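You operate a simulated robot arm through the tools that you are given. There is no shell and no other tool. Be economical: measure what you need, move in short steps, check, and stop when the job is done.

Carry out the task below with a simulated two-armed robot. There is one attempt and no reset: what you move stays moved.

Task
Pick up the pouch marked "ties" from the fitting bench with one hand, pass it to the other hand and put it on the top of the carrier rack.

Only the result counts: the job must be done as asked and must still hold three seconds after the hand-in. Knocking over, shifting, dropping, spilling or breaking anything else fails it.

Robot
Two 7-joint arms with three-finger grippers on one trunk, on a base that drives. Base frame: it is fixed to the floor where the robot stands at the start and does not move with it; the origin is under the middle of the robot, x ahead of it, y to its left, z up; the surface under the hand at the start is at about z = 86. Readings come in cm, rad, newtons and seconds.
The left shoulder is at the start at [7.8, 12.6, 115.7], the right one opposite. With the tool pointing down near the work surface each hand reaches from about 36 to 84 cm from the robot's upright axis, wherever it stands, measured 20 degrees to its own side. Places, roughly: top of the carrier rack [-230, 80, 100]. Payload 2.94 kg a hand.
The tool frame of a hand sits at the grasp point between the pads (the TCP): z along the fingers, y along the line on which they close. The tips reach 3 cm beyond it. Largest opening 12.8 cm; the body of the gripper starts 9.3 cm behind the TCP.
Orientation is told as [roll, pitch, yaw] about the base's x, y, z axes, in that order, counted from this pose: with the fingers straight down and closing along the base's y, the tool's x points along the base's -x, its y along +y and its z along -z.

Tools
- The arms move only by the tool send_rows. It takes "left_steps", "right_steps" or both (then of equal length, played together; a hand with none holds still); each is a list of rows, each an object (a shift or turn left out is 0, a gripper value left out holds the last) with "dr": the turn, a rotation vector about the tool's x, y, z in rad, a list of three; "offset": the shift along the tool's x, y, z in cm, a list of three; "hand": the gripper command, from -1 (shut) to 1 (fully open), values between in proportion. In form: [{"dr": [wx, wy, wz], "offset": [tx, ty, tz], "hand": hand}, ...]. A call has 1 to 10 rows; each row is the pose to reach, as a shift and turn from the pose commanded when the call began, along the tool's axes at that moment. A row lasts 0.2 s, in which the tool goes at most 5 cm and 0.15 rad; a call with a longer step from one row to the next is refused whole, and so is a gripper value outside its range. Where a pose cannot be reached the arm comes as near as it can. A force on the tool above 40 N (or 10 N above the force at the start of the call, whichever is more), or a blocked arm, ends the call early, and 0.2 s more pass. The fingers move at their own pace and stop on an object; they squeeze with about 39 N. The grip force told is the motor's: it shows also when the fingers shut on nothing. Time passes only in rows, and 0.2 s behind the last, so rows that repeat a pose let the fingers close. It gives the time, the measured TCP pose, the force on the tool (base axes), the opening and the grip force at its end, in the units of the frame above (readings bear some noise), with the torque about the TCP (base axes, N m) and any sound that the robot's microphone picked up.
- Cameras (640 x 400 px; columns grow to the right, rows downward): "scene" is now at [19.93, 2.57, 131.57]; the picture's right is [0.28, -0.96, 0.00], its down [-0.58, -0.17, -0.79] and it looks along [0.76, 0.23, -0.61] (base axes); focal length 214 px, centre (320, 200). "left" rides on the left gripper at [6.9, 1.5, -12] in its tool frame; the picture's right is [-0.21, 0.98, 0.00], its down [-0.82, -0.18, -0.54] and it looks along [-0.53, -0.12, 0.84] (tool axes); focal length 251 px, centre (320, 200). "right" rides on the right gripper at [6.9, -1.5, -12] in its tool frame; the picture's right is [0.21, 0.98, 0.00], its down [-0.82, 0.18, -0.54] and it looks along [-0.53, 0.12, 0.84] (tool axes); focal length 251 px, centre (320, 200). There is no depth. A picture from a camera that has moved, and an enlarged one, comes with that camera's place and axes in the base frame and with its lens.
- get_image(camera): a new picture of that camera. It takes no simulated time.
- move_column(by): slides the trunk up (or, below 0, down) by that many cm; the arms and the scene camera ride with it, the base frame stays. It gives what a move gives, with no picture.
- drive_base(legs): drives the robot by 1 to 6 legs, each [ahead, left, turn to the left] in cm, cm and rad, along the robot's own axes; the way and the turn of a leg run together, so that a leg with both is an arc; at most 150 cm and 3.142 rad a leg. The arms and the cameras ride along, it lands a little off, and it stops where it bumps. It gives what a move gives.
- pan_tilt(pan, tilt): turns the head with the scene camera to pan (to the left, within 1.396 rad either way) and tilt (down, from -0.506 to 1.204), counted from straight ahead of the robot. It gives what a move gives.
- inspect(camera, box): a new picture of the part [left, top, right, bottom] of that camera's present view, enlarged. It takes no simulated time.
- hand_in(): hands the job in; it is judged then, once.

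Go step by step. Nothing tells you exact positions but the pictures and the camera data: compare them with the known pose of the tool, close in by small moves and look again before you grip or let go. The budget is 120 turns and 88 pictures, counting those below and the enlarged ones. Unless the task says otherwise, let go and move clear before handing in, and close with one line.

The tools are called as name(argument=value, ...) on one line, values as JSON. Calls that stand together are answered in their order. send_rows: Moves the arms, as the interface text tells. Its arguments: {"type":"object","properties":{"left_steps":{"type":"array","items":{"type":"object","properties":{"dr":{"type":"array","items":{"type":"number"}},"offset":{"type":"array","items":{"type":"number"}},"hand":{"type":"number"}}}},"right_steps":{"type":"array","items":{"type":"object","properties":{"dr":{"type":"array","items":{"type":"number"}},"offset":{"type":"array","items":{"type":"number"}},"hand":{"type":"number"}}}}},"required":[]} The other tools are called the same way: move_column (by) slides the trunk up or down; drive_base (legs) drives the base; pan_tilt (pan, tilt) turns the head that bears the scene camera; get_image (camera) takes a picture; inspect (camera, box) takes an enlarged picture of a part of a camera's view; hand_in () hands the job in.

At the start:

```text
t: 0.0
left_ee_pos: [38.64, 29.98, 113.07]
left_orientation: [-0.002, -0.001, 0.0]
left_contact_force: [-0.6, 0.8, 0.0]
left_torque: [0.02, 0.0, 0.03]
left_opening: 12.8
left_grip_force: 0.1
right_ee_pos: [39.94, -10.25, 118.87]
right_orientation: [0.001, -0.002, -0.001]
right_contact_force: [1.0, 0.0, 0.5]
right_torque: [0.0, 0.03, -0.01]
right_opening: 12.79
right_grip_force: 0.0
trunk travel left (down, up): [-37.5, 17.2]
robot x, y, heading: [0.0, -0.06, 0.0]
head pan, tilt: [0.29, 0.654]
```

scene: 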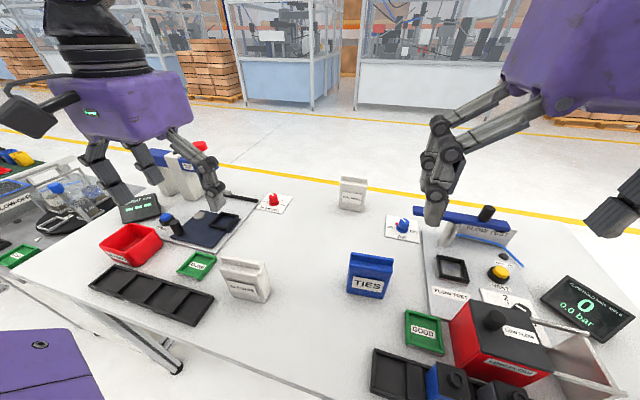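
right: 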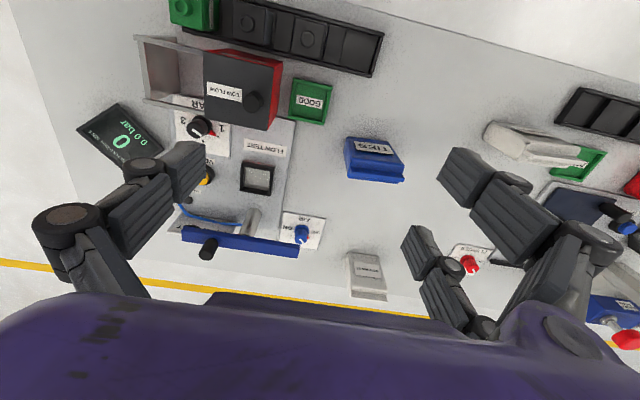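
left: 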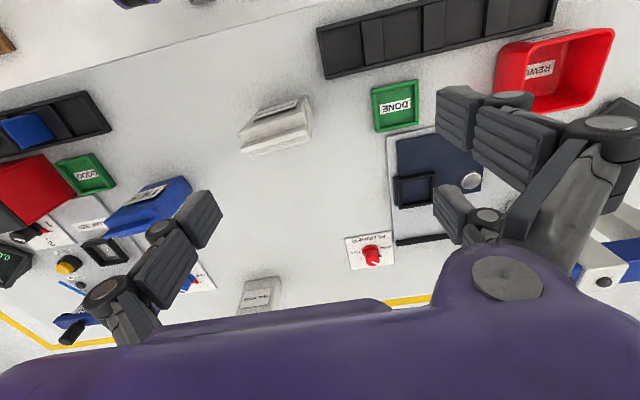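

I see the blue "TIES" pouch in the middle of the bench, at about [46, 0, 90]. First I look closer to get its size and heading.

inspect(camera="scene", box=[310, 230, 430, 310])

inspect(camera="right", box=[310, 110, 440, 200])

```text
5.00 times, centred on (370, 270) of scene
camera zoom: at [19.93, 2.57, 131.57], right [0.28, -0.96, 0.0], down [-0.58, -0.17, -0.79], along [0.76, 0.23, -0.61], focal length 1072 px, centre (70, -150)
```

zoom: 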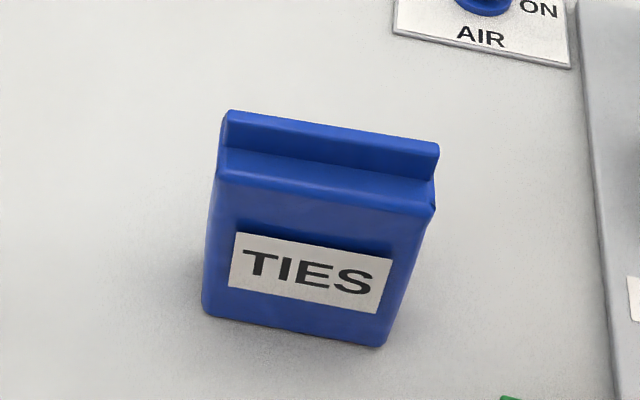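

```text
4.44 times, centred on (375, 155) of right
camera zoom: at [33.1, -11.7, 130.87], right [-0.21, 0.98, 0.0], down [0.82, 0.18, 0.54], along [0.53, 0.12, -0.84], focal length 1118 px, centre (76, 400)
```

zoom: 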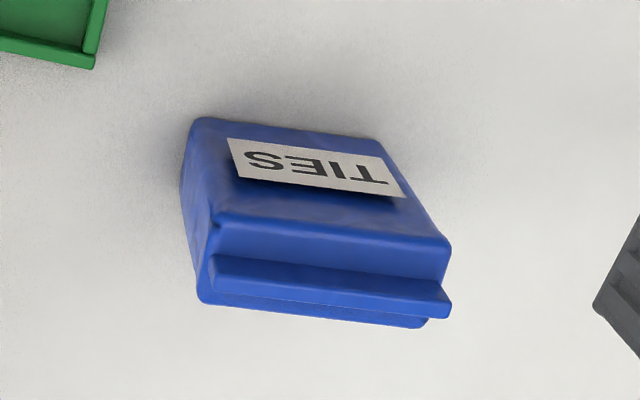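

The pouch stands upright: about 8 cm wide along y, 4 cm thick along x, top ridge at z≈97, centre about [49, 0.3], turned about +0.08 rad. I plan to grip it from above with the left hand across its thickness. The right hand will later take it by the sides, pointing forward. First the right hand moves aside while the left turns and goes above the pouch.

send_rows(left_steps=[{"dr": [0, 0, 0.149], "offset": [-1, -2.5, 0]}, {"dr": [0, 0, 0.298], "offset": [-2, -5, 0]}, {"dr": [0, 0, 0.447], "offset": [-3, -8, 0]}, {"dr": [0, 0, 0.596], "offset": [-4, -11, 0]}, {"dr": [0, 0, 0.745], "offset": [-5, -14, 0]}, {"dr": [0, 0, 0.894], "offset": [-6, -17, 0]}, {"dr": [0, 0, 1.043], "offset": [-7, -20, 1]}, {"dr": [0, 0, 1.192], "offset": [-8, -23, 2]}, {"dr": [0, 0, 1.341], "offset": [-9, -26, 3]}, {"dr": [0, 0, 1.49], "offset": [-10.4, -29.7, 4]}], right_steps=[{"offset": [0, -4, 0]}, {"offset": [0, -8, 0]}, {"offset": [0, -12, 0]}, {"offset": [0, -16, 0]}, {"offset": [0, -20, 0]}, {"offset": [0, -22, 0]}, {"offset": [0, -22, 0]}, {"offset": [0, -22, 0]}, {"offset": [0, -22, 0]}, {"offset": [0, -22, 0]}])

get_image(camera="scene")

get_image(camera="left")

```text
t: 2.2
left_ee_pos: [49.86, 8.72, 110.01]
left_orientation: [0.003, 0.001, -1.452]
left_contact_force: [-0.5, -0.8, -0.2]
left_torque: [0.01, -0.01, 0.0]
left_opening: 12.78
left_grip_force: 0.0
left hand out of reach, approached as far as the arm can: row 8, 9, 10
right_ee_pos: [40.05, -32.44, 118.8]
right_orientation: [0.0, -0.001, 0.0]
right_contact_force: [0.4, 0.0, 0.5]
right_torque: [0.03, -0.01, -0.01]
right_opening: 12.82
right_grip_force: 0.0
trunk travel left (down, up): [-37.5, 17.2]
robot x, y, heading: [-0.1, -0.39, 0.003]
head pan, tilt: [0.29, 0.654]
```

```text
82 pictures are left
camera scene: at [20.0, 2.49, 131.56], right [0.29, -0.96, 0.0], down [-0.58, -0.17, -0.79], along [0.76, 0.23, -0.61], focal length 214 px, centre (320, 200)
```

scene: 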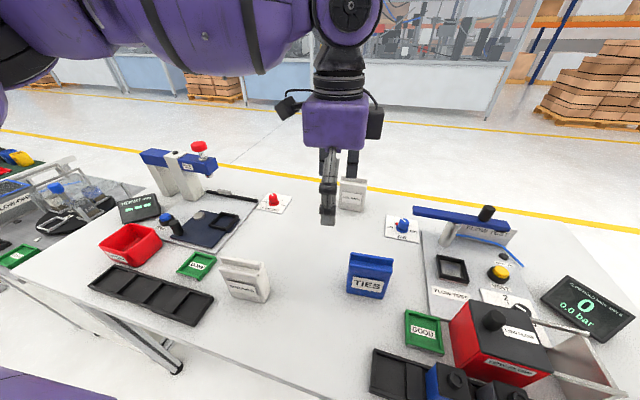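

```text
81 pictures are left
camera left: at [50.57, 15.93, 122.03], right [1.0, -0.1, 0.0], down [-0.08, -0.84, 0.54], along [-0.05, -0.54, -0.84], focal length 251 px, centre (320, 200)
```

left: 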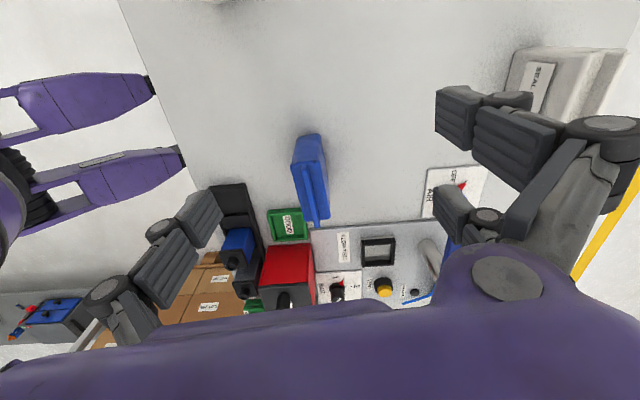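

The left hand can't reach that far inward in this turn, so I'll shift the base to the right to bring the pouch to the robot's left side.

drive_base(legs=[[0, -12, 0]])

get_image(camera="left")

get_image(camera="scene")

```text
t: 3.9
left_ee_pos: [49.7, -3.18, 109.95]
left_orientation: [0.002, -0.002, -1.449]
left_contact_force: [0.0, -0.1, -0.2]
left_torque: [0.01, 0.0, 0.01]
left_opening: 12.79
left_grip_force: 0.2
right_ee_pos: [39.98, -44.34, 118.89]
right_orientation: [0.0, -0.003, 0.002]
right_contact_force: [-0.4, -0.4, -0.8]
right_torque: [0.02, 0.0, -0.01]
right_opening: 12.79
right_grip_force: 0.2
trunk travel left (down, up): [-37.5, 17.2]
robot x, y, heading: [-0.17, -11.8, 0.002]
head pan, tilt: [0.29, 0.654]
```

```text
80 pictures are left
camera left: at [50.45, 4.16, 122.02], right [1.0, -0.09, 0.0], down [-0.08, -0.84, 0.54], along [-0.05, -0.54, -0.84], focal length 251 px, centre (320, 200)
```

left: 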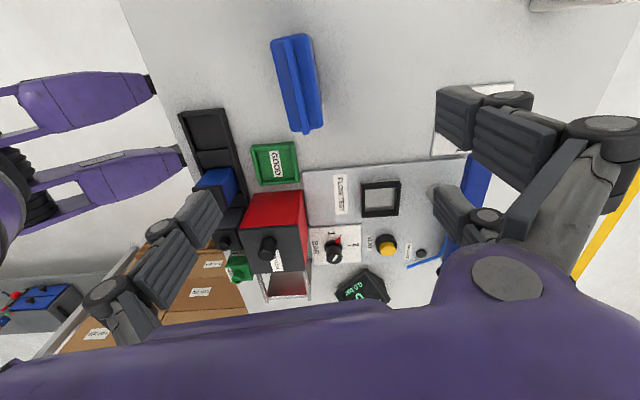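

```text
79 pictures are left
camera scene: at [19.93, -9.3, 131.57], right [0.29, -0.96, 0.0], down [-0.58, -0.17, -0.79], along [0.76, 0.23, -0.61], focal length 214 px, centre (320, 200)
```

scene: 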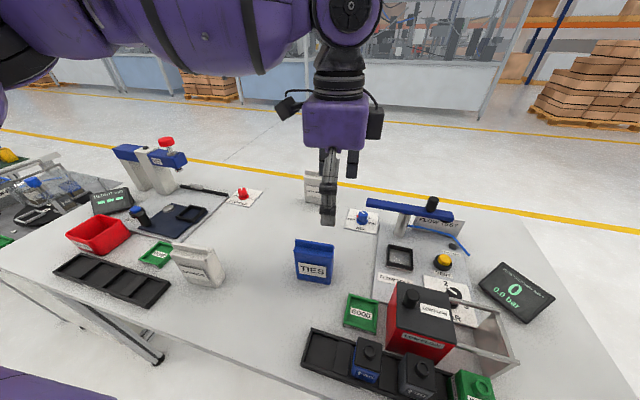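

Now the pouch is well in view; its centre is about [48.3, 0.4] with the ridge turned about +0.06. I line the left hand up above it.

send_rows(left_steps=[{"dr": [0, 0, 0.02], "offset": [1.2, -0.3, 1]}, {"dr": [0, 0, 0.04], "offset": [2.4, -0.6, 2]}, {"dr": [0, 0, 0.06], "offset": [3.7, -1.0, 4]}, {"dr": [0, 0, 0.06], "offset": [3.7, -1.0, 5]}, {"dr": [0, 0, 0.06], "offset": [3.7, -1.0, 5]}])

get_image(camera="left")

get_image(camera="scene")

```text
t: 5.1
left_ee_pos: [48.37, 0.43, 104.98]
left_orientation: [0.002, -0.001, -1.509]
left_contact_force: [-0.7, 0.2, 0.0]
left_torque: [0.01, -0.02, 0.01]
left_opening: 12.77
left_grip_force: 0.1
right_ee_pos: [40.11, -44.27, 118.88]
right_orientation: [0.0, -0.002, 0.001]
right_contact_force: [0.5, 0.5, -0.4]
right_torque: [0.02, 0.03, 0.03]
right_opening: 12.79
right_grip_force: 0.0
trunk travel left (down, up): [-37.5, 17.2]
robot x, y, heading: [-0.04, -12.13, 0.004]
head pan, tilt: [0.29, 0.654]
```

```text
78 pictures are left
camera left: at [49.5, 7.54, 116.97], right [0.99, -0.15, 0.0], down [-0.13, -0.83, 0.54], along [-0.08, -0.54, -0.84], focal length 251 px, centre (320, 200)
```

left: 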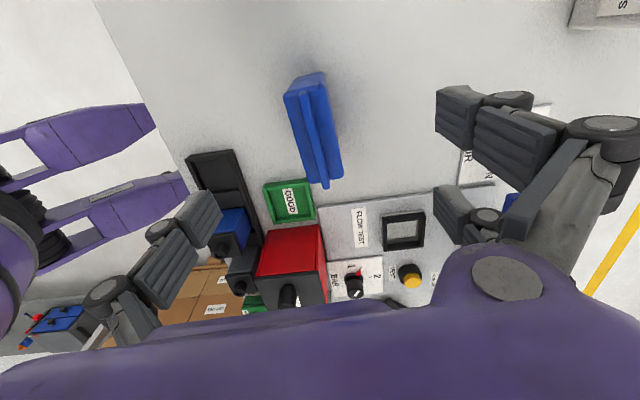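

```text
77 pictures are left
camera scene: at [19.93, -9.3, 131.57], right [0.29, -0.96, 0.0], down [-0.58, -0.17, -0.79], along [0.76, 0.23, -0.61], focal length 214 px, centre (320, 200)
```

scene: 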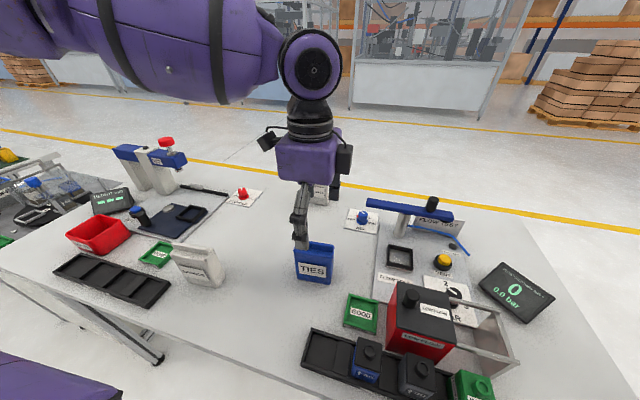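

The left hand is centred on the pouch within a few millimetres. I go down with a small turn correction to z≈93, then check.

send_rows(left_steps=[{"dr": [0, 0, 0.05], "offset": [0.1, -0.2, 2]}, {"dr": [0, 0, 0.05], "offset": [0.1, -0.2, 4]}, {"dr": [0, 0, 0.05], "offset": [0.1, -0.2, 6]}, {"dr": [0, 0, 0.05], "offset": [0.1, -0.2, 8]}, {"dr": [0, 0, 0.05], "offset": [0.1, -0.2, 10]}, {"dr": [0, 0, 0.05], "offset": [0.1, -0.2, 12]}, {"dr": [0, 0, 0.05], "offset": [0.1, -0.2, 12]}])

get_image(camera="left")

inspect(camera="scene", box=[240, 190, 390, 290])

```text
t: 6.7
left_ee_pos: [48.24, 0.3, 93.09]
left_orientation: [0.001, -0.002, -1.557]
left_contact_force: [0.5, -0.2, -0.3]
left_torque: [0.01, 0.01, -0.01]
left_opening: 12.77
left_grip_force: 0.0
right_ee_pos: [40.01, -44.33, 118.71]
right_orientation: [-0.001, -0.001, 0.003]
right_contact_force: [-0.7, 0.1, -0.2]
right_torque: [-0.02, 0.0, -0.03]
right_opening: 12.81
right_grip_force: 0.1
trunk travel left (down, up): [-37.5, 17.2]
robot x, y, heading: [0.04, -11.93, 0.002]
head pan, tilt: [0.29, 0.654]
```

```text
76 pictures are left
camera left: at [49.62, 7.51, 105.08], right [0.98, -0.2, 0.0], down [-0.17, -0.82, 0.54], along [-0.11, -0.53, -0.84], focal length 251 px, centre (320, 200)
```

left: 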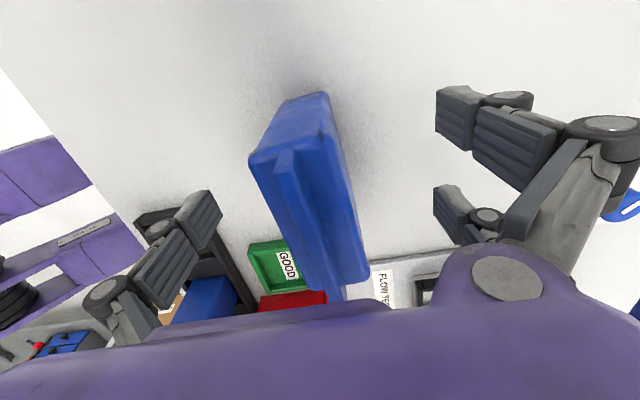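

```text
4.00 times, centred on (315, 240) of scene
camera zoom: at [19.9, -9.32, 131.57], right [0.29, -0.96, 0.0], down [-0.58, -0.17, -0.79], along [0.76, 0.23, -0.61], focal length 858 px, centre (340, 40)
```

zoom: 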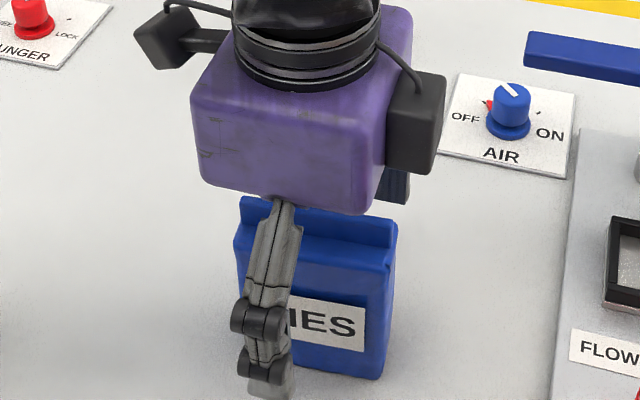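

The fingers straddle the body evenly. I close the left hand.

send_rows(left_steps=[{"hand": -1}, {"hand": -1}, {"hand": -1}, {"hand": -1}, {"hand": -1}])

```text
t: 7.9
left_ee_pos: [48.07, 0.46, 93.11]
left_orientation: [0.002, -0.001, -1.559]
left_contact_force: [-0.3, 0.3, 0.4]
left_torque: [0.0, 0.02, -0.03]
left_opening: 3.49
left_grip_force: 38.9
right_ee_pos: [40.04, -44.28, 118.86]
right_orientation: [-0.001, 0.0, 0.001]
right_contact_force: [0.1, 0.9, 0.7]
right_torque: [0.01, 0.0, -0.07]
right_opening: 12.81
right_grip_force: 0.1
trunk travel left (down, up): [-37.5, 17.2]
robot x, y, heading: [-0.17, -11.68, -0.001]
head pan, tilt: [0.29, 0.654]
```

It is gripped at 3.5 cm. I lift straight up.

send_rows(left_steps=[{"offset": [0, 0, -2]}, {"offset": [0, 0, -5]}, {"offset": [0, 0, -8]}, {"offset": [0, 0, -11]}, {"offset": [0, 0, -14]}, {"offset": [0, 0, -17]}, {"offset": [0, 0, -20]}, {"offset": [0, 0, -22]}])

get_image(camera="scene")

```text
t: 9.7
left_ee_pos: [48.05, 0.55, 114.91]
left_orientation: [0.001, -0.002, -1.559]
left_contact_force: [-0.1, 0.0, 0.1]
left_torque: [0.03, 0.01, 0.0]
left_opening: 3.53
left_grip_force: 39.2
right_ee_pos: [40.01, -44.15, 118.85]
right_orientation: [0.001, 0.0, 0.003]
right_contact_force: [0.4, 0.6, -0.8]
right_torque: [0.0, -0.03, -0.02]
right_opening: 12.78
right_grip_force: 0.0
trunk travel left (down, up): [-37.5, 17.2]
robot x, y, heading: [0.11, -11.79, 0.002]
head pan, tilt: [0.29, 0.654]
```

```text
74 pictures are left
camera scene: at [19.92, -9.31, 131.57], right [0.29, -0.96, 0.0], down [-0.58, -0.17, -0.79], along [0.76, 0.23, -0.61], focal length 214 px, centre (320, 200)
```

scene: 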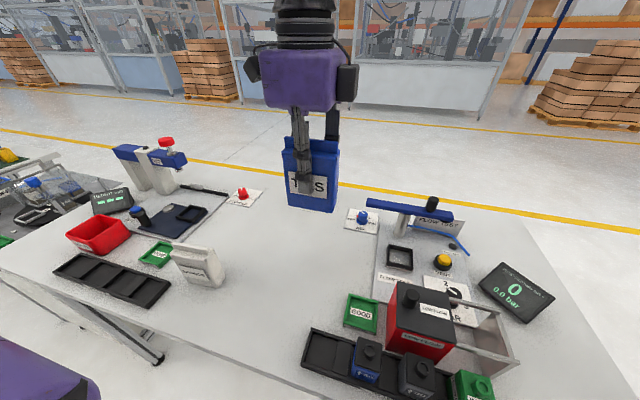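

The pouch is held firmly. I bring it farther out and turn it half toward the right shoulder, while the right hand pitches up to point forward at the side.

send_rows(left_steps=[{"dr": [0, 0, -0.05], "offset": [-0.1, 1.3, 0]}, {"dr": [0, 0, -0.1], "offset": [-0.2, 2.6, 0]}, {"dr": [0, 0, -0.15], "offset": [-0.3, 3.9, 0]}, {"dr": [0, 0, -0.2], "offset": [-0.4, 5.2, 0]}, {"dr": [0, 0, -0.25], "offset": [-0.5, 6.5, 0]}, {"dr": [0, 0, -0.3], "offset": [-0.6, 7.8, 0]}, {"dr": [0, 0, -0.35], "offset": [-0.7, 9.1, 0]}, {"dr": [0, 0, -0.4], "offset": [-0.8, 10.4, 0]}, {"dr": [0, 0, -0.45], "offset": [-0.9, 11.7, 0]}, {"dr": [0, 0, -0.5], "offset": [-1, 13, 0]}], right_steps=[{"dr": [0, -0.148, 0], "offset": [-1.0, 0, 0]}, {"dr": [0, -0.296, 0], "offset": [-2, 0, 0]}, {"dr": [0, -0.444, 0], "offset": [-3, 0, 0]}, {"dr": [0, -0.592, 0], "offset": [-4, 0, 0]}, {"dr": [0, -0.74, 0], "offset": [-5, 0, 0]}, {"dr": [0, -0.888, 0], "offset": [-6, 0, 0]}, {"dr": [0, -1.036, 0], "offset": [-7, 0, 0]}, {"dr": [0, -1.184, 0], "offset": [-8, 0, 0]}, {"dr": [0, -1.332, 0], "offset": [-9, 0, 0]}, {"dr": [0, -1.48, 0], "offset": [-10, 0, 0]}])

get_image(camera="scene")

get_image(camera="right")

```text
t: 11.9
left_ee_pos: [57.1, 2.76, 115.59]
left_orientation: [0.002, 0.002, -1.091]
left_contact_force: [0.2, 0.0, -0.8]
left_torque: [0.11, -0.01, -0.01]
left_opening: 3.5
left_grip_force: 39.4
left hand out of reach, approached as far as the arm can: row 5, 6, 7, 8, 9, 10
right_ee_pos: [54.58, -48.97, 120.82]
right_orientation: [0.046, -1.402, -0.066]
right_contact_force: [0.0, -0.8, 0.2]
right_torque: [-0.03, 0.0, 0.06]
right_opening: 12.8
right_grip_force: 0.1
right hand out of reach, approached as far as the arm can: row 6, 7, 8, 9, 10
trunk travel left (down, up): [-37.5, 17.2]
robot x, y, heading: [-0.36, -11.97, 0.003]
head pan, tilt: [0.29, 0.654]
```

```text
73 pictures are left
camera scene: at [20.0, -9.81, 131.57], right [0.29, -0.96, 0.0], down [-0.58, -0.17, -0.79], along [0.76, 0.23, -0.61], focal length 214 px, centre (320, 200)
```

scene: 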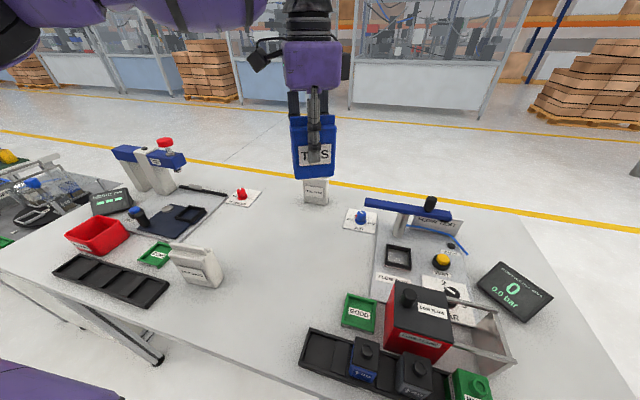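

```text
72 pictures are left
camera right: at [41.59, -50.21, 116.15], right [-0.02, 0.98, -0.2], down [-0.39, 0.18, 0.9], along [0.92, 0.09, 0.38], focal length 251 px, centre (320, 200)
```

right: 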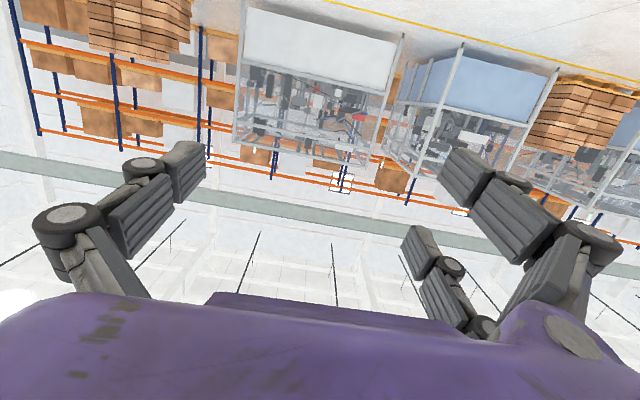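

Both arms hit their reach limits here: the left is at [57, 2.8] and the right gets too folded. I raise the trunk for room, and will bring the right hand in under the pouch and then up from below, pointing along the pouch's face direction (about 0.48 rad to the left).

move_column(by=14)

send_rows(right_steps=[{"dr": [-0.09, 0, -0.015], "offset": [2, 3, 0]}, {"dr": [-0.18, 0, -0.03], "offset": [5, 6, 0]}, {"dr": [-0.27, 0, -0.045], "offset": [8, 9, 0]}, {"dr": [-0.36, 0, -0.06], "offset": [11, 12, 0]}, {"dr": [-0.45, 0, -0.075], "offset": [14, 15, 0]}, {"dr": [-0.54, 0, -0.09], "offset": [17, 18, 0]}, {"dr": [-0.54, 0, -0.09], "offset": [19, 20, 0]}, {"dr": [-0.54, 0, -0.09], "offset": [19, 22, 0]}])

get_image(camera="right")

get_image(camera="scene")

```text
t: 13.6
left_ee_pos: [50.65, 3.45, 143.82]
left_orientation: [0.236, -0.131, -1.074]
left_contact_force: [0.8, 0.8, -1.8]
left_torque: [0.01, 0.02, -0.02]
left_opening: 3.5
left_grip_force: 38.9
right_ee_pos: [54.65, -48.47, 135.12]
right_orientation: [-0.011, -1.404, -0.007]
right_contact_force: [0.8, -0.4, -0.7]
right_torque: [0.01, -0.05, 0.01]
right_opening: 12.8
right_grip_force: 0.1
trunk travel left (down, up): [-51.5, 3.2]
robot x, y, heading: [-0.24, -11.77, 0.001]
head pan, tilt: [0.29, 0.654]
```

```text
t: 15.4
left_ee_pos: [50.65, 3.29, 144.05]
left_orientation: [0.235, -0.132, -1.076]
left_contact_force: [-0.2, -0.6, -0.5]
left_torque: [-0.02, 0.01, 0.01]
left_opening: 3.5
left_grip_force: 38.5
right_ee_pos: [48.27, -34.12, 127.3]
right_orientation: [-0.008, -1.405, 0.537]
right_contact_force: [-0.2, 0.0, -0.1]
right_torque: [-0.03, 0.01, 0.01]
right_opening: 12.77
right_grip_force: 0.0
right hand out of reach, approached as far as the arm can: row 3, 4, 5, 6, 7, 8
trunk travel left (down, up): [-51.5, 3.2]
robot x, y, heading: [-0.0, -12.45, 0.0]
head pan, tilt: [0.29, 0.654]
```

```text
71 pictures are left
camera right: at [37.77, -41.92, 122.51], right [-0.52, 0.82, -0.21], down [-0.43, -0.04, 0.9], along [0.73, 0.56, 0.38], focal length 251 px, centre (320, 200)
```

right: 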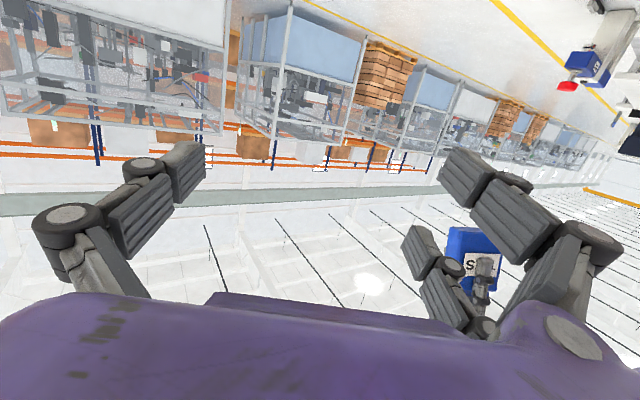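

```text
70 pictures are left
camera scene: at [12.31, -9.33, 147.43], right [0.29, -0.96, 0.0], down [-0.58, -0.17, -0.79], along [0.76, 0.23, -0.61], focal length 214 px, centre (320, 200)
```

scene: 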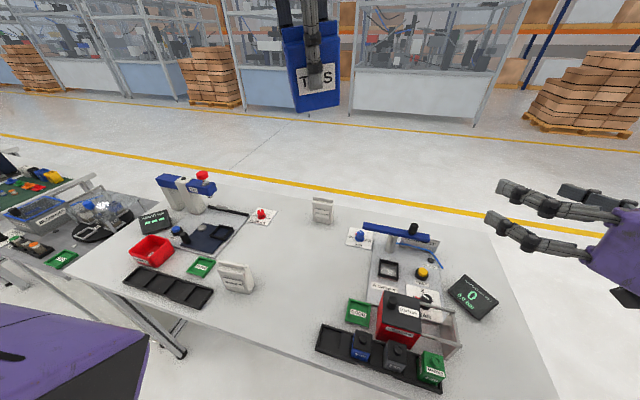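

The trunk lift also swung the left arm up and tilted it, but the pouch is still held. I level and lower the left hand. The right hand turns to point more toward +y, so that it can reach across from the side.

send_rows(left_steps=[{"dr": [0.04, 0.02, 0], "offset": [0, -0.6, 2.4]}, {"dr": [0.08, 0.04, 0], "offset": [0, -1.2, 4.8]}, {"dr": [0.12, 0.06, 0], "offset": [0, -1.8, 7.2]}, {"dr": [0.16, 0.08, 0], "offset": [0, -2.4, 9.6]}, {"dr": [0.2, 0.1, 0], "offset": [0, -3, 12]}, {"dr": [0.235, 0.132, 0], "offset": [0, -3.6, 14.4]}, {"dr": [0.235, 0.132, 0], "offset": [0, -4.2, 16.8]}, {"dr": [0.235, 0.132, 0], "offset": [0, -4.8, 19.2]}, {"dr": [0.235, 0.132, 0], "offset": [0, -5.4, 21.6]}, {"dr": [0.235, 0.132, 0], "offset": [0, -5.7, 23.5]}], right_steps=[{"dr": [-0.084, 0, -0.014], "offset": [1.1, -0.2, 0.5]}, {"dr": [-0.168, 0, -0.028], "offset": [2.2, -0.4, 1]}, {"dr": [-0.252, 0, -0.042], "offset": [3.3, -0.6, 1.5]}, {"dr": [-0.336, 0, -0.056], "offset": [4.4, -0.8, 2]}, {"dr": [-0.42, 0, -0.07], "offset": [5.5, -1, 2.5]}, {"dr": [-0.504, 0, -0.084], "offset": [6.6, -1.2, 3]}, {"dr": [-0.588, 0, -0.098], "offset": [7.7, -1.4, 3.5]}, {"dr": [-0.672, 0, -0.112], "offset": [8.8, -1.6, 4]}, {"dr": [-0.756, 0, -0.126], "offset": [9.9, -1.8, 4.5]}, {"dr": [-0.838, 0, -0.14], "offset": [11.3, -2, 5.4]}])

get_image(camera="scene")

```text
t: 17.6
left_ee_pos: [50.79, 3.92, 122.32]
left_orientation: [-0.002, -0.002, -1.06]
left_contact_force: [0.1, 1.0, -0.7]
left_torque: [-0.01, 0.04, 0.02]
left_opening: 3.49
left_grip_force: 38.9
left hand out of reach, approached as far as the arm can: row 1, 2, 3, 4, 5, 6, 7, 8, 9, 10
right_ee_pos: [52.73, -34.22, 115.06]
right_orientation: [0.013, -1.403, 1.367]
right_contact_force: [0.8, 0.5, 0.2]
right_torque: [0.0, 0.01, -0.03]
right_opening: 12.79
right_grip_force: 0.0
right hand out of reach, approached as far as the arm can: row 1, 2
trunk travel left (down, up): [-51.5, 3.2]
robot x, y, heading: [-0.12, -11.58, 0.006]
head pan, tilt: [0.29, 0.654]
```

```text
69 pictures are left
camera scene: at [12.64, -9.25, 147.38], right [0.29, -0.96, 0.0], down [-0.59, -0.17, -0.79], along [0.76, 0.23, -0.61], focal length 214 px, centre (320, 200)
```

scene: 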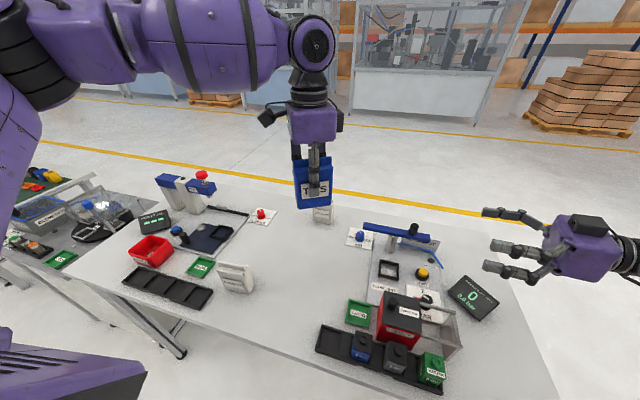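

Both arms are comfortable now. I turn the pouch to face the right hand (left yaw −0.2) and bring the right hand to a pre-position about 14 cm from it.

send_rows(left_steps=[{"dr": [0, 0, -0.1]}, {"dr": [0, 0, -0.2]}, {"dr": [0, 0, -0.3]}, {"dr": [0, 0, -0.4]}, {"dr": [0, 0, -0.5]}, {"dr": [0, 0, -0.6]}, {"dr": [0, 0, -0.7]}, {"dr": [0, 0, -0.8]}, {"dr": [0, 0, -0.86]}], right_steps=[{"offset": [-1, 0, 0]}, {"offset": [-2, 0.5, 0]}, {"offset": [-3, 1, 0]}, {"offset": [-4, 2, 2]}, {"offset": [-5, 3, 4]}, {"offset": [-6, 4, 6]}, {"offset": [-7, 5, 9]}, {"offset": [-8, 6, 12]}, {"offset": [-9.5, 7, 14]}])

get_image(camera="scene")

get_image(camera="right")

```text
t: 19.6
left_ee_pos: [50.71, 4.24, 122.59]
left_orientation: [-0.001, -0.003, -0.197]
left_contact_force: [-0.3, -0.4, -0.4]
left_torque: [-0.04, -0.04, 0.03]
left_opening: 3.49
left_grip_force: 38.6
right_ee_pos: [48.65, -17.68, 122.23]
right_orientation: [-0.004, -1.404, 1.38]
right_contact_force: [-0.6, 0.7, 0.6]
right_torque: [0.01, 0.0, 0.0]
right_opening: 12.79
right_grip_force: 0.0
trunk travel left (down, up): [-51.5, 3.2]
robot x, y, heading: [-0.23, -11.69, -0.0]
head pan, tilt: [0.29, 0.654]
```

```text
68 pictures are left
camera scene: at [12.28, -9.25, 147.43], right [0.29, -0.96, 0.0], down [-0.58, -0.17, -0.79], along [0.76, 0.23, -0.61], focal length 214 px, centre (320, 200)
```

scene: 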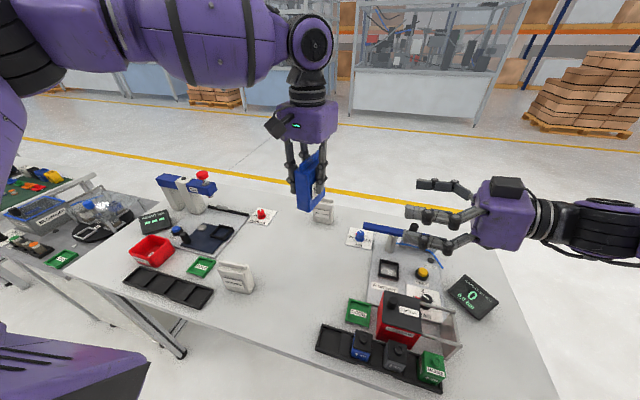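

```text
67 pictures are left
camera right: at [47.63, -30.65, 117.49], right [-0.97, 0.15, -0.21], down [-0.25, -0.35, 0.9], along [0.06, 0.92, 0.38], focal length 251 px, centre (320, 200)
```

right: 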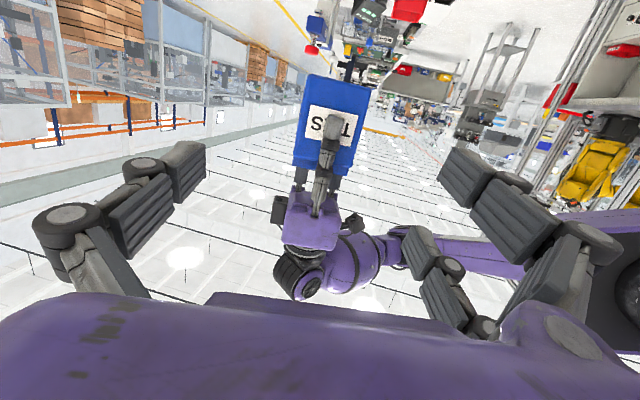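

The pouch faces the right hand. I come in along its fingers halfway with the sideways and height correction, then look again.

send_rows(right_steps=[{"offset": [-0.4, 0.7, 2]}, {"offset": [-0.8, 1.4, 4]}, {"offset": [-1.27, 2.15, 6]}, {"offset": [-1.27, 2.15, 8]}, {"offset": [-1.27, 2.15, 10]}, {"offset": [-1.27, 2.15, 12]}, {"offset": [-1.27, 2.15, 12]}])

get_image(camera="right")

inspect(camera="scene", box=[240, 100, 500, 262])

```text
t: 21.2
left_ee_pos: [50.63, 4.24, 122.59]
left_orientation: [-0.002, 0.0, -0.199]
left_contact_force: [-0.2, -0.9, -0.3]
left_torque: [0.0, 0.03, 0.0]
left_opening: 3.5
left_grip_force: 39.1
right_ee_pos: [48.76, -5.54, 121.46]
right_orientation: [0.001, -1.404, 1.38]
right_contact_force: [0.0, 0.1, 0.1]
right_torque: [-0.02, 0.02, 0.0]
right_opening: 12.8
right_grip_force: 0.0
trunk travel left (down, up): [-51.5, 3.2]
robot x, y, heading: [-0.07, -11.67, 0.002]
head pan, tilt: [0.29, 0.654]
```

```text
66 pictures are left
camera right: at [47.79, -18.49, 116.63], right [-0.97, 0.15, -0.21], down [-0.25, -0.35, 0.9], along [0.06, 0.92, 0.38], focal length 251 px, centre (320, 200)
```

right: 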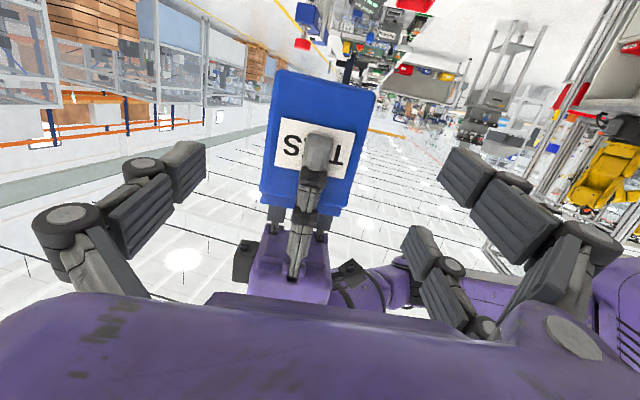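

```text
2.46 times, centred on (370, 181) of scene
camera zoom: at [12.28, -9.36, 147.43], right [0.29, -0.96, 0.0], down [-0.58, -0.17, -0.79], along [0.76, 0.23, -0.61], focal length 528 px, centre (197, 247)
```

zoom: 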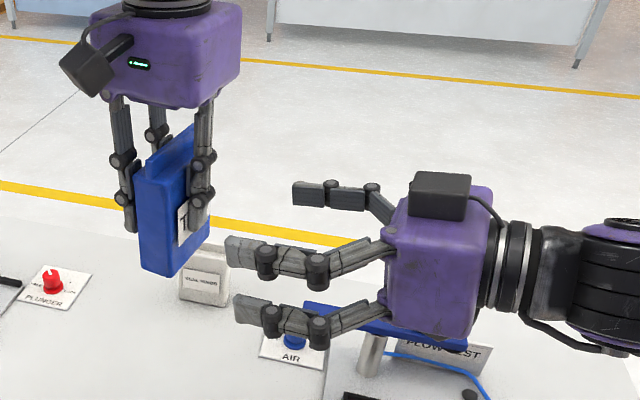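

The pouch is centred between the right fingers. I advance another 8.5 cm, stopping slightly shallow so the tips don't foul the left rear fingers.

send_rows(right_steps=[{"offset": [0, 0, 1.5]}, {"offset": [0, 0, 3]}, {"offset": [0, 0, 4.5]}, {"offset": [0, 0, 6]}, {"offset": [0, 0, 7.5]}, {"offset": [0, 0, 8.5]}, {"offset": [0, 0, 8.5]}])

get_image(camera="right")

inspect(camera="scene", box=[240, 100, 500, 262])

```text
t: 22.8
left_ee_pos: [50.64, 4.22, 122.64]
left_orientation: [0.0, -0.002, -0.198]
left_contact_force: [0.1, -0.3, -0.7]
left_torque: [0.01, -0.03, 0.02]
left_opening: 3.48
left_grip_force: 38.9
right_ee_pos: [50.44, 2.6, 119.99]
right_orientation: [-0.001, -1.402, 1.38]
right_contact_force: [-0.3, 0.0, 0.2]
right_torque: [0.02, -0.02, 0.01]
right_opening: 12.79
right_grip_force: 0.1
trunk travel left (down, up): [-51.5, 3.2]
robot x, y, heading: [0.18, -11.76, 0.001]
head pan, tilt: [0.29, 0.654]
```

```text
64 pictures are left
camera right: at [49.5, -10.34, 115.22], right [-0.97, 0.15, -0.21], down [-0.25, -0.35, 0.9], along [0.06, 0.92, 0.38], focal length 251 px, centre (320, 200)
```

right: 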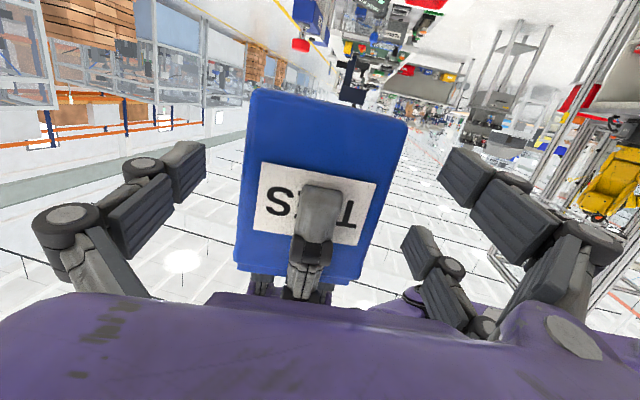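

```text
2.46 times, centred on (370, 181) of scene
camera zoom: at [12.3, -9.34, 147.43], right [0.29, -0.96, 0.0], down [-0.58, -0.17, -0.79], along [0.76, 0.23, -0.61], focal length 528 px, centre (197, 247)
```

zoom: 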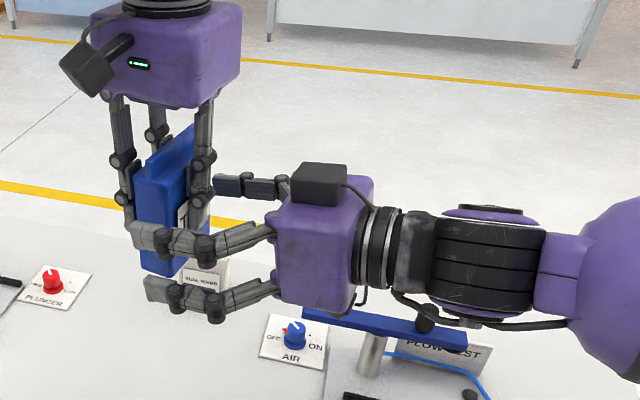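

The right fingers straddle both sides of the pouch with room to spare. I close the right hand while the left still holds.

send_rows(right_steps=[{"hand": -1}, {"hand": -1}, {"hand": -1}, {"hand": -1}, {"hand": -1}])

inspect(camera="scene", box=[240, 100, 500, 262])

```text
t: 24.0
left_ee_pos: [50.67, 4.3, 122.57]
left_orientation: [-0.003, 0.001, -0.199]
left_contact_force: [-11.3, 6.6, -0.2]
left_torque: [0.17, 0.05, 0.16]
left_opening: 3.49
left_grip_force: 38.9
right_ee_pos: [50.57, 2.57, 120.01]
right_orientation: [-0.003, -1.403, 1.378]
right_contact_force: [10.8, -7.0, 0.4]
right_torque: [0.03, 0.25, -0.39]
right_opening: 8.4
right_grip_force: 39.1
trunk travel left (down, up): [-51.5, 3.2]
robot x, y, heading: [0.11, -11.77, 0.006]
head pan, tilt: [0.29, 0.654]
```

```text
2.46 times, centred on (370, 181) of scene
camera zoom: at [12.31, -9.32, 147.43], right [0.29, -0.96, 0.0], down [-0.58, -0.17, -0.79], along [0.76, 0.23, -0.61], focal length 528 px, centre (197, 247)
```

zoom: 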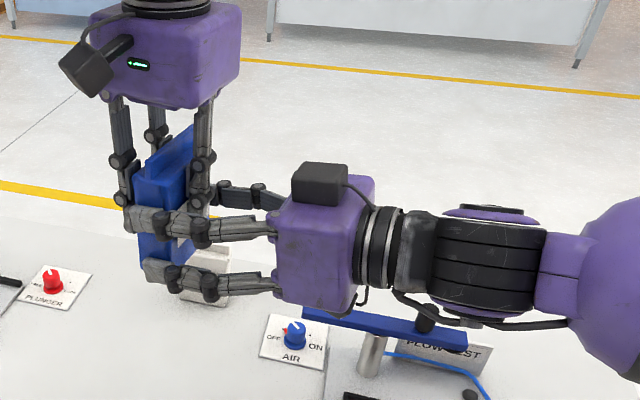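

The right hand holds it at 8.4 cm. Now I open the left fingers to about 7 cm, then draw the left hand straight up.

send_rows(left_steps=[{"hand": 0.1}, {"hand": 0.1}, {"hand": 0.1}, {"hand": 0.1}])

inspect(camera="scene", box=[240, 100, 500, 262])

```text
t: 25.0
left_ee_pos: [50.84, 4.2, 122.64]
left_orientation: [-0.002, -0.003, -0.201]
left_contact_force: [0.2, 0.4, -0.1]
left_torque: [0.0, -0.01, -0.01]
left_opening: 7.06
left_grip_force: 0.1
right_ee_pos: [50.49, 2.58, 120.04]
right_orientation: [0.0, -1.404, 1.377]
right_contact_force: [0.8, 0.3, 0.3]
right_torque: [-0.05, 0.0, -0.03]
right_opening: 8.43
right_grip_force: 38.4
trunk travel left (down, up): [-51.5, 3.2]
robot x, y, heading: [-0.12, -11.72, -0.002]
head pan, tilt: [0.29, 0.654]
```

```text
2.46 times, centred on (370, 181) of scene
camera zoom: at [12.31, -9.32, 147.43], right [0.29, -0.96, 0.0], down [-0.58, -0.17, -0.79], along [0.76, 0.23, -0.61], focal length 528 px, centre (197, 247)
```

zoom: 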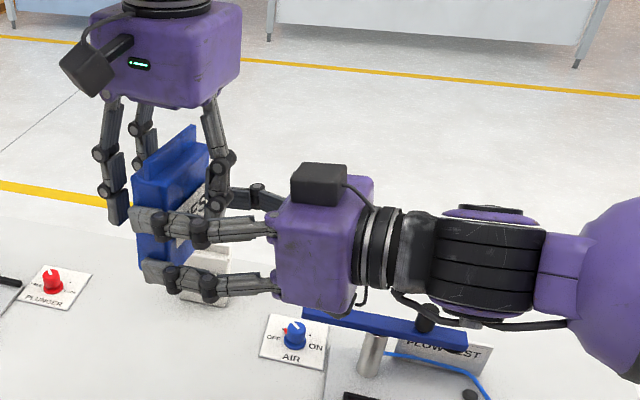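

The left hand is clear of the pouch and the right still holds it. I raise the left hand.

send_rows(left_steps=[{"offset": [0, 0, -2]}, {"offset": [0, 0, -4]}, {"offset": [0, 0, -6]}, {"offset": [0, 0, -8]}])

get_image(camera="scene")

```text
t: 26.0
left_ee_pos: [50.74, 4.81, 129.89]
left_orientation: [-0.002, -0.002, -0.2]
left_contact_force: [-0.1, 0.6, 0.6]
left_torque: [-0.01, -0.02, 0.0]
left_opening: 7.04
left_grip_force: 0.1
left hand out of reach, approached as far as the arm can: row 4
right_ee_pos: [50.45, 2.63, 119.95]
right_orientation: [-0.002, -1.404, 1.38]
right_contact_force: [0.1, -0.3, -0.2]
right_torque: [-0.02, 0.0, -0.03]
right_opening: 8.41
right_grip_force: 38.7
trunk travel left (down, up): [-51.5, 3.2]
robot x, y, heading: [0.21, -12.25, 0.003]
head pan, tilt: [0.29, 0.654]
```

```text
60 pictures are left
camera scene: at [12.26, -9.33, 147.43], right [0.29, -0.96, 0.0], down [-0.58, -0.17, -0.79], along [0.76, 0.23, -0.61], focal length 214 px, centre (320, 200)
```

scene: 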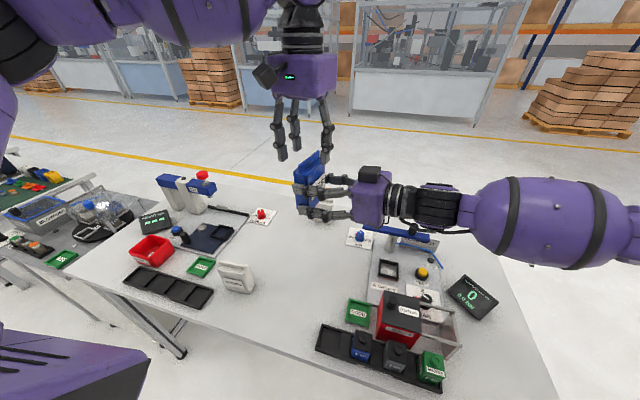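

The left tips just clear the ridge, so I lower the right hand 4 cm and draw it away to the right. The left hand then moves off to the left.

send_rows(right_steps=[{"offset": [2, 0, 0]}, {"offset": [4, 0, 0]}, {"offset": [4.5, 0, -3]}, {"offset": [5, 0, -6]}, {"offset": [5.5, 0, -9]}, {"offset": [6, 0, -12]}, {"offset": [6, 0, -12]}, {"offset": [6, 0, -12]}], left_steps=[{"offset": [0, 0, 0]}, {"offset": [0, 0, 0]}, {"offset": [0, 0, 0]}, {"offset": [0, 3, 0]}, {"offset": [0, 7, 0]}, {"offset": [1, 11, 0]}, {"offset": [2, 15, 0]}, {"offset": [3, 18, 0]}])

get_image(camera="scene")

```text
t: 27.8
left_ee_pos: [51.42, 23.24, 129.75]
left_orientation: [-0.003, -0.002, -0.2]
left_contact_force: [-0.7, 0.3, -0.2]
left_torque: [0.0, -0.01, 0.0]
left_opening: 7.03
left_grip_force: 0.0
right_ee_pos: [47.95, -9.96, 116.05]
right_orientation: [-0.002, -1.402, 1.381]
right_contact_force: [-0.4, 0.9, -0.3]
right_torque: [-0.04, 0.04, -0.03]
right_opening: 8.43
right_grip_force: 39.2
trunk travel left (down, up): [-51.5, 3.2]
robot x, y, heading: [0.36, -11.99, 0.001]
head pan, tilt: [0.29, 0.654]
```

```text
59 pictures are left
camera scene: at [12.28, -9.23, 147.43], right [0.29, -0.96, 0.0], down [-0.58, -0.17, -0.79], along [0.76, 0.23, -0.61], focal length 214 px, centre (320, 200)
```

scene: 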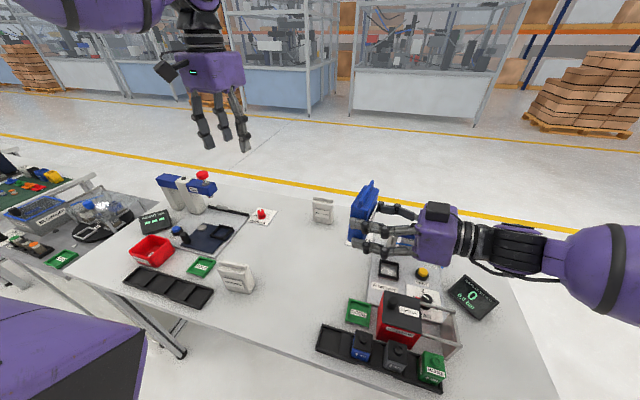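

The handover is done and the right hand holds the pouch clear. Before driving I look left and right to see the floor around and behind.

pan_tilt(pan=1.396, tilt=0.5)

get_image(camera="scene")

pan_tilt(pan=-1.396, tilt=0.6)

get_image(camera="scene")

```text
t: 29.1
left_ee_pos: [51.43, 23.24, 129.81]
left_orientation: [-0.002, -0.003, -0.199]
left_contact_force: [-0.9, -0.1, -0.2]
left_torque: [-0.05, -0.02, 0.03]
left_opening: 7.03
left_grip_force: 0.0
right_ee_pos: [48.02, -10.05, 116.09]
right_orientation: [-0.001, -1.403, 1.379]
right_contact_force: [0.2, 0.3, 1.1]
right_torque: [0.02, 0.05, 0.02]
right_opening: 8.41
right_grip_force: 39.3
trunk travel left (down, up): [-51.5, 3.2]
robot x, y, heading: [0.14, -11.61, 0.007]
head pan, tilt: [1.396, 0.499]
```

```text
58 pictures are left
camera scene: at [5.59, -2.84, 148.82], right [0.98, -0.17, 0.0], down [-0.08, -0.47, -0.88], along [0.15, 0.86, -0.48], focal length 214 px, centre (320, 200)
```

scene: 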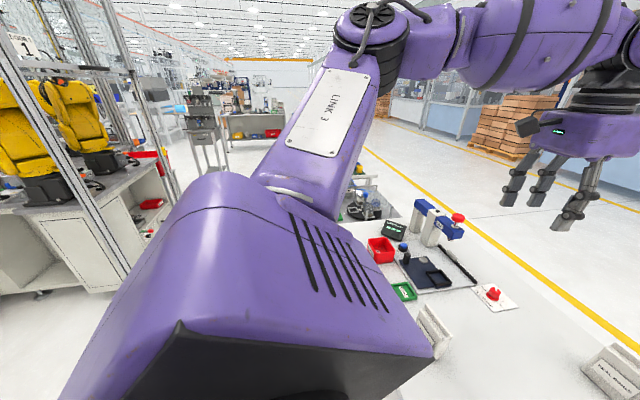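

```text
t: 31.6
left_ee_pos: [51.48, 23.24, 129.73]
left_orientation: [-0.002, -0.001, -0.2]
left_contact_force: [-0.1, -0.4, -1.1]
left_torque: [-0.01, -0.02, 0.0]
left_opening: 7.02
left_grip_force: 0.1
right_ee_pos: [47.95, -10.05, 115.97]
right_orientation: [-0.001, -1.402, 1.379]
right_contact_force: [0.6, 0.5, 0.2]
right_torque: [-0.02, 0.0, 0.02]
right_opening: 8.42
right_grip_force: 38.5
trunk travel left (down, up): [-51.5, 3.2]
robot x, y, heading: [-0.45, -11.8, 0.001]
head pan, tilt: [-1.396, 0.6]
```

```text
57 pictures are left
camera scene: at [5.56, -20.49, 147.91], right [-0.98, -0.18, 0.0], down [-0.1, 0.56, -0.83], along [0.14, -0.81, -0.56], focal length 214 px, centre (320, 200)
```

scene: 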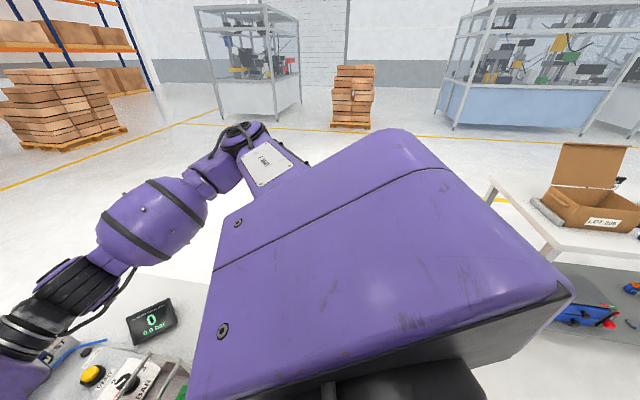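

There are carts and a cell further back but the near floor looks free. I back off 40 cm, then look again to both sides.

drive_base(legs=[[-40, 0, 0]])

get_image(camera="scene")

pan_tilt(pan=1.396, tilt=0.3)

get_image(camera="scene")

```text
t: 34.1
left_ee_pos: [11.65, 23.21, 129.83]
left_orientation: [-0.002, -0.001, -0.199]
left_contact_force: [0.0, -1.0, 0.8]
left_torque: [-0.02, 0.03, 0.01]
left_opening: 7.02
left_grip_force: 0.1
right_ee_pos: [8.21, -10.11, 115.95]
right_orientation: [0.003, -1.404, 1.375]
right_contact_force: [-0.3, 0.0, -0.1]
right_torque: [-0.03, 0.02, 0.0]
right_opening: 8.39
right_grip_force: 38.5
trunk travel left (down, up): [-51.5, 3.2]
robot x, y, heading: [-40.08, -12.13, 0.003]
head pan, tilt: [-1.396, 0.6]
```

```text
56 pictures are left
camera scene: at [-34.22, -20.54, 147.9], right [-0.98, -0.18, 0.0], down [-0.1, 0.56, -0.83], along [0.14, -0.81, -0.57], focal length 214 px, centre (320, 200)
```

scene: 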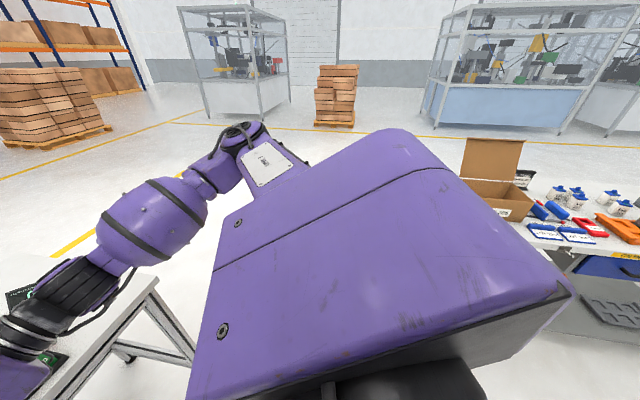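

```text
t: 36.5
left_ee_pos: [11.55, 23.01, 129.65]
left_orientation: [-0.004, -0.001, -0.2]
left_contact_force: [-0.1, 0.7, -0.8]
left_torque: [-0.01, -0.04, 0.02]
left_opening: 7.04
left_grip_force: 0.0
right_ee_pos: [8.02, -10.08, 115.98]
right_orientation: [-0.002, -1.405, 1.378]
right_contact_force: [0.7, 0.5, -0.3]
right_torque: [0.02, -0.01, -0.01]
right_opening: 8.4
right_grip_force: 39.0
trunk travel left (down, up): [-51.5, 3.2]
robot x, y, heading: [-39.94, -12.14, -0.001]
head pan, tilt: [1.396, 0.3]
```

```text
55 pictures are left
camera scene: at [-34.24, -2.65, 150.66], right [0.98, -0.17, 0.0], down [-0.05, -0.29, -0.96], along [0.17, 0.94, -0.3], focal length 214 px, centre (320, 200)
```

scene: 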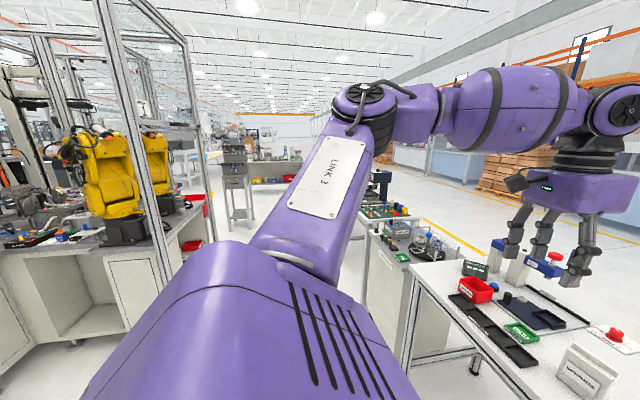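

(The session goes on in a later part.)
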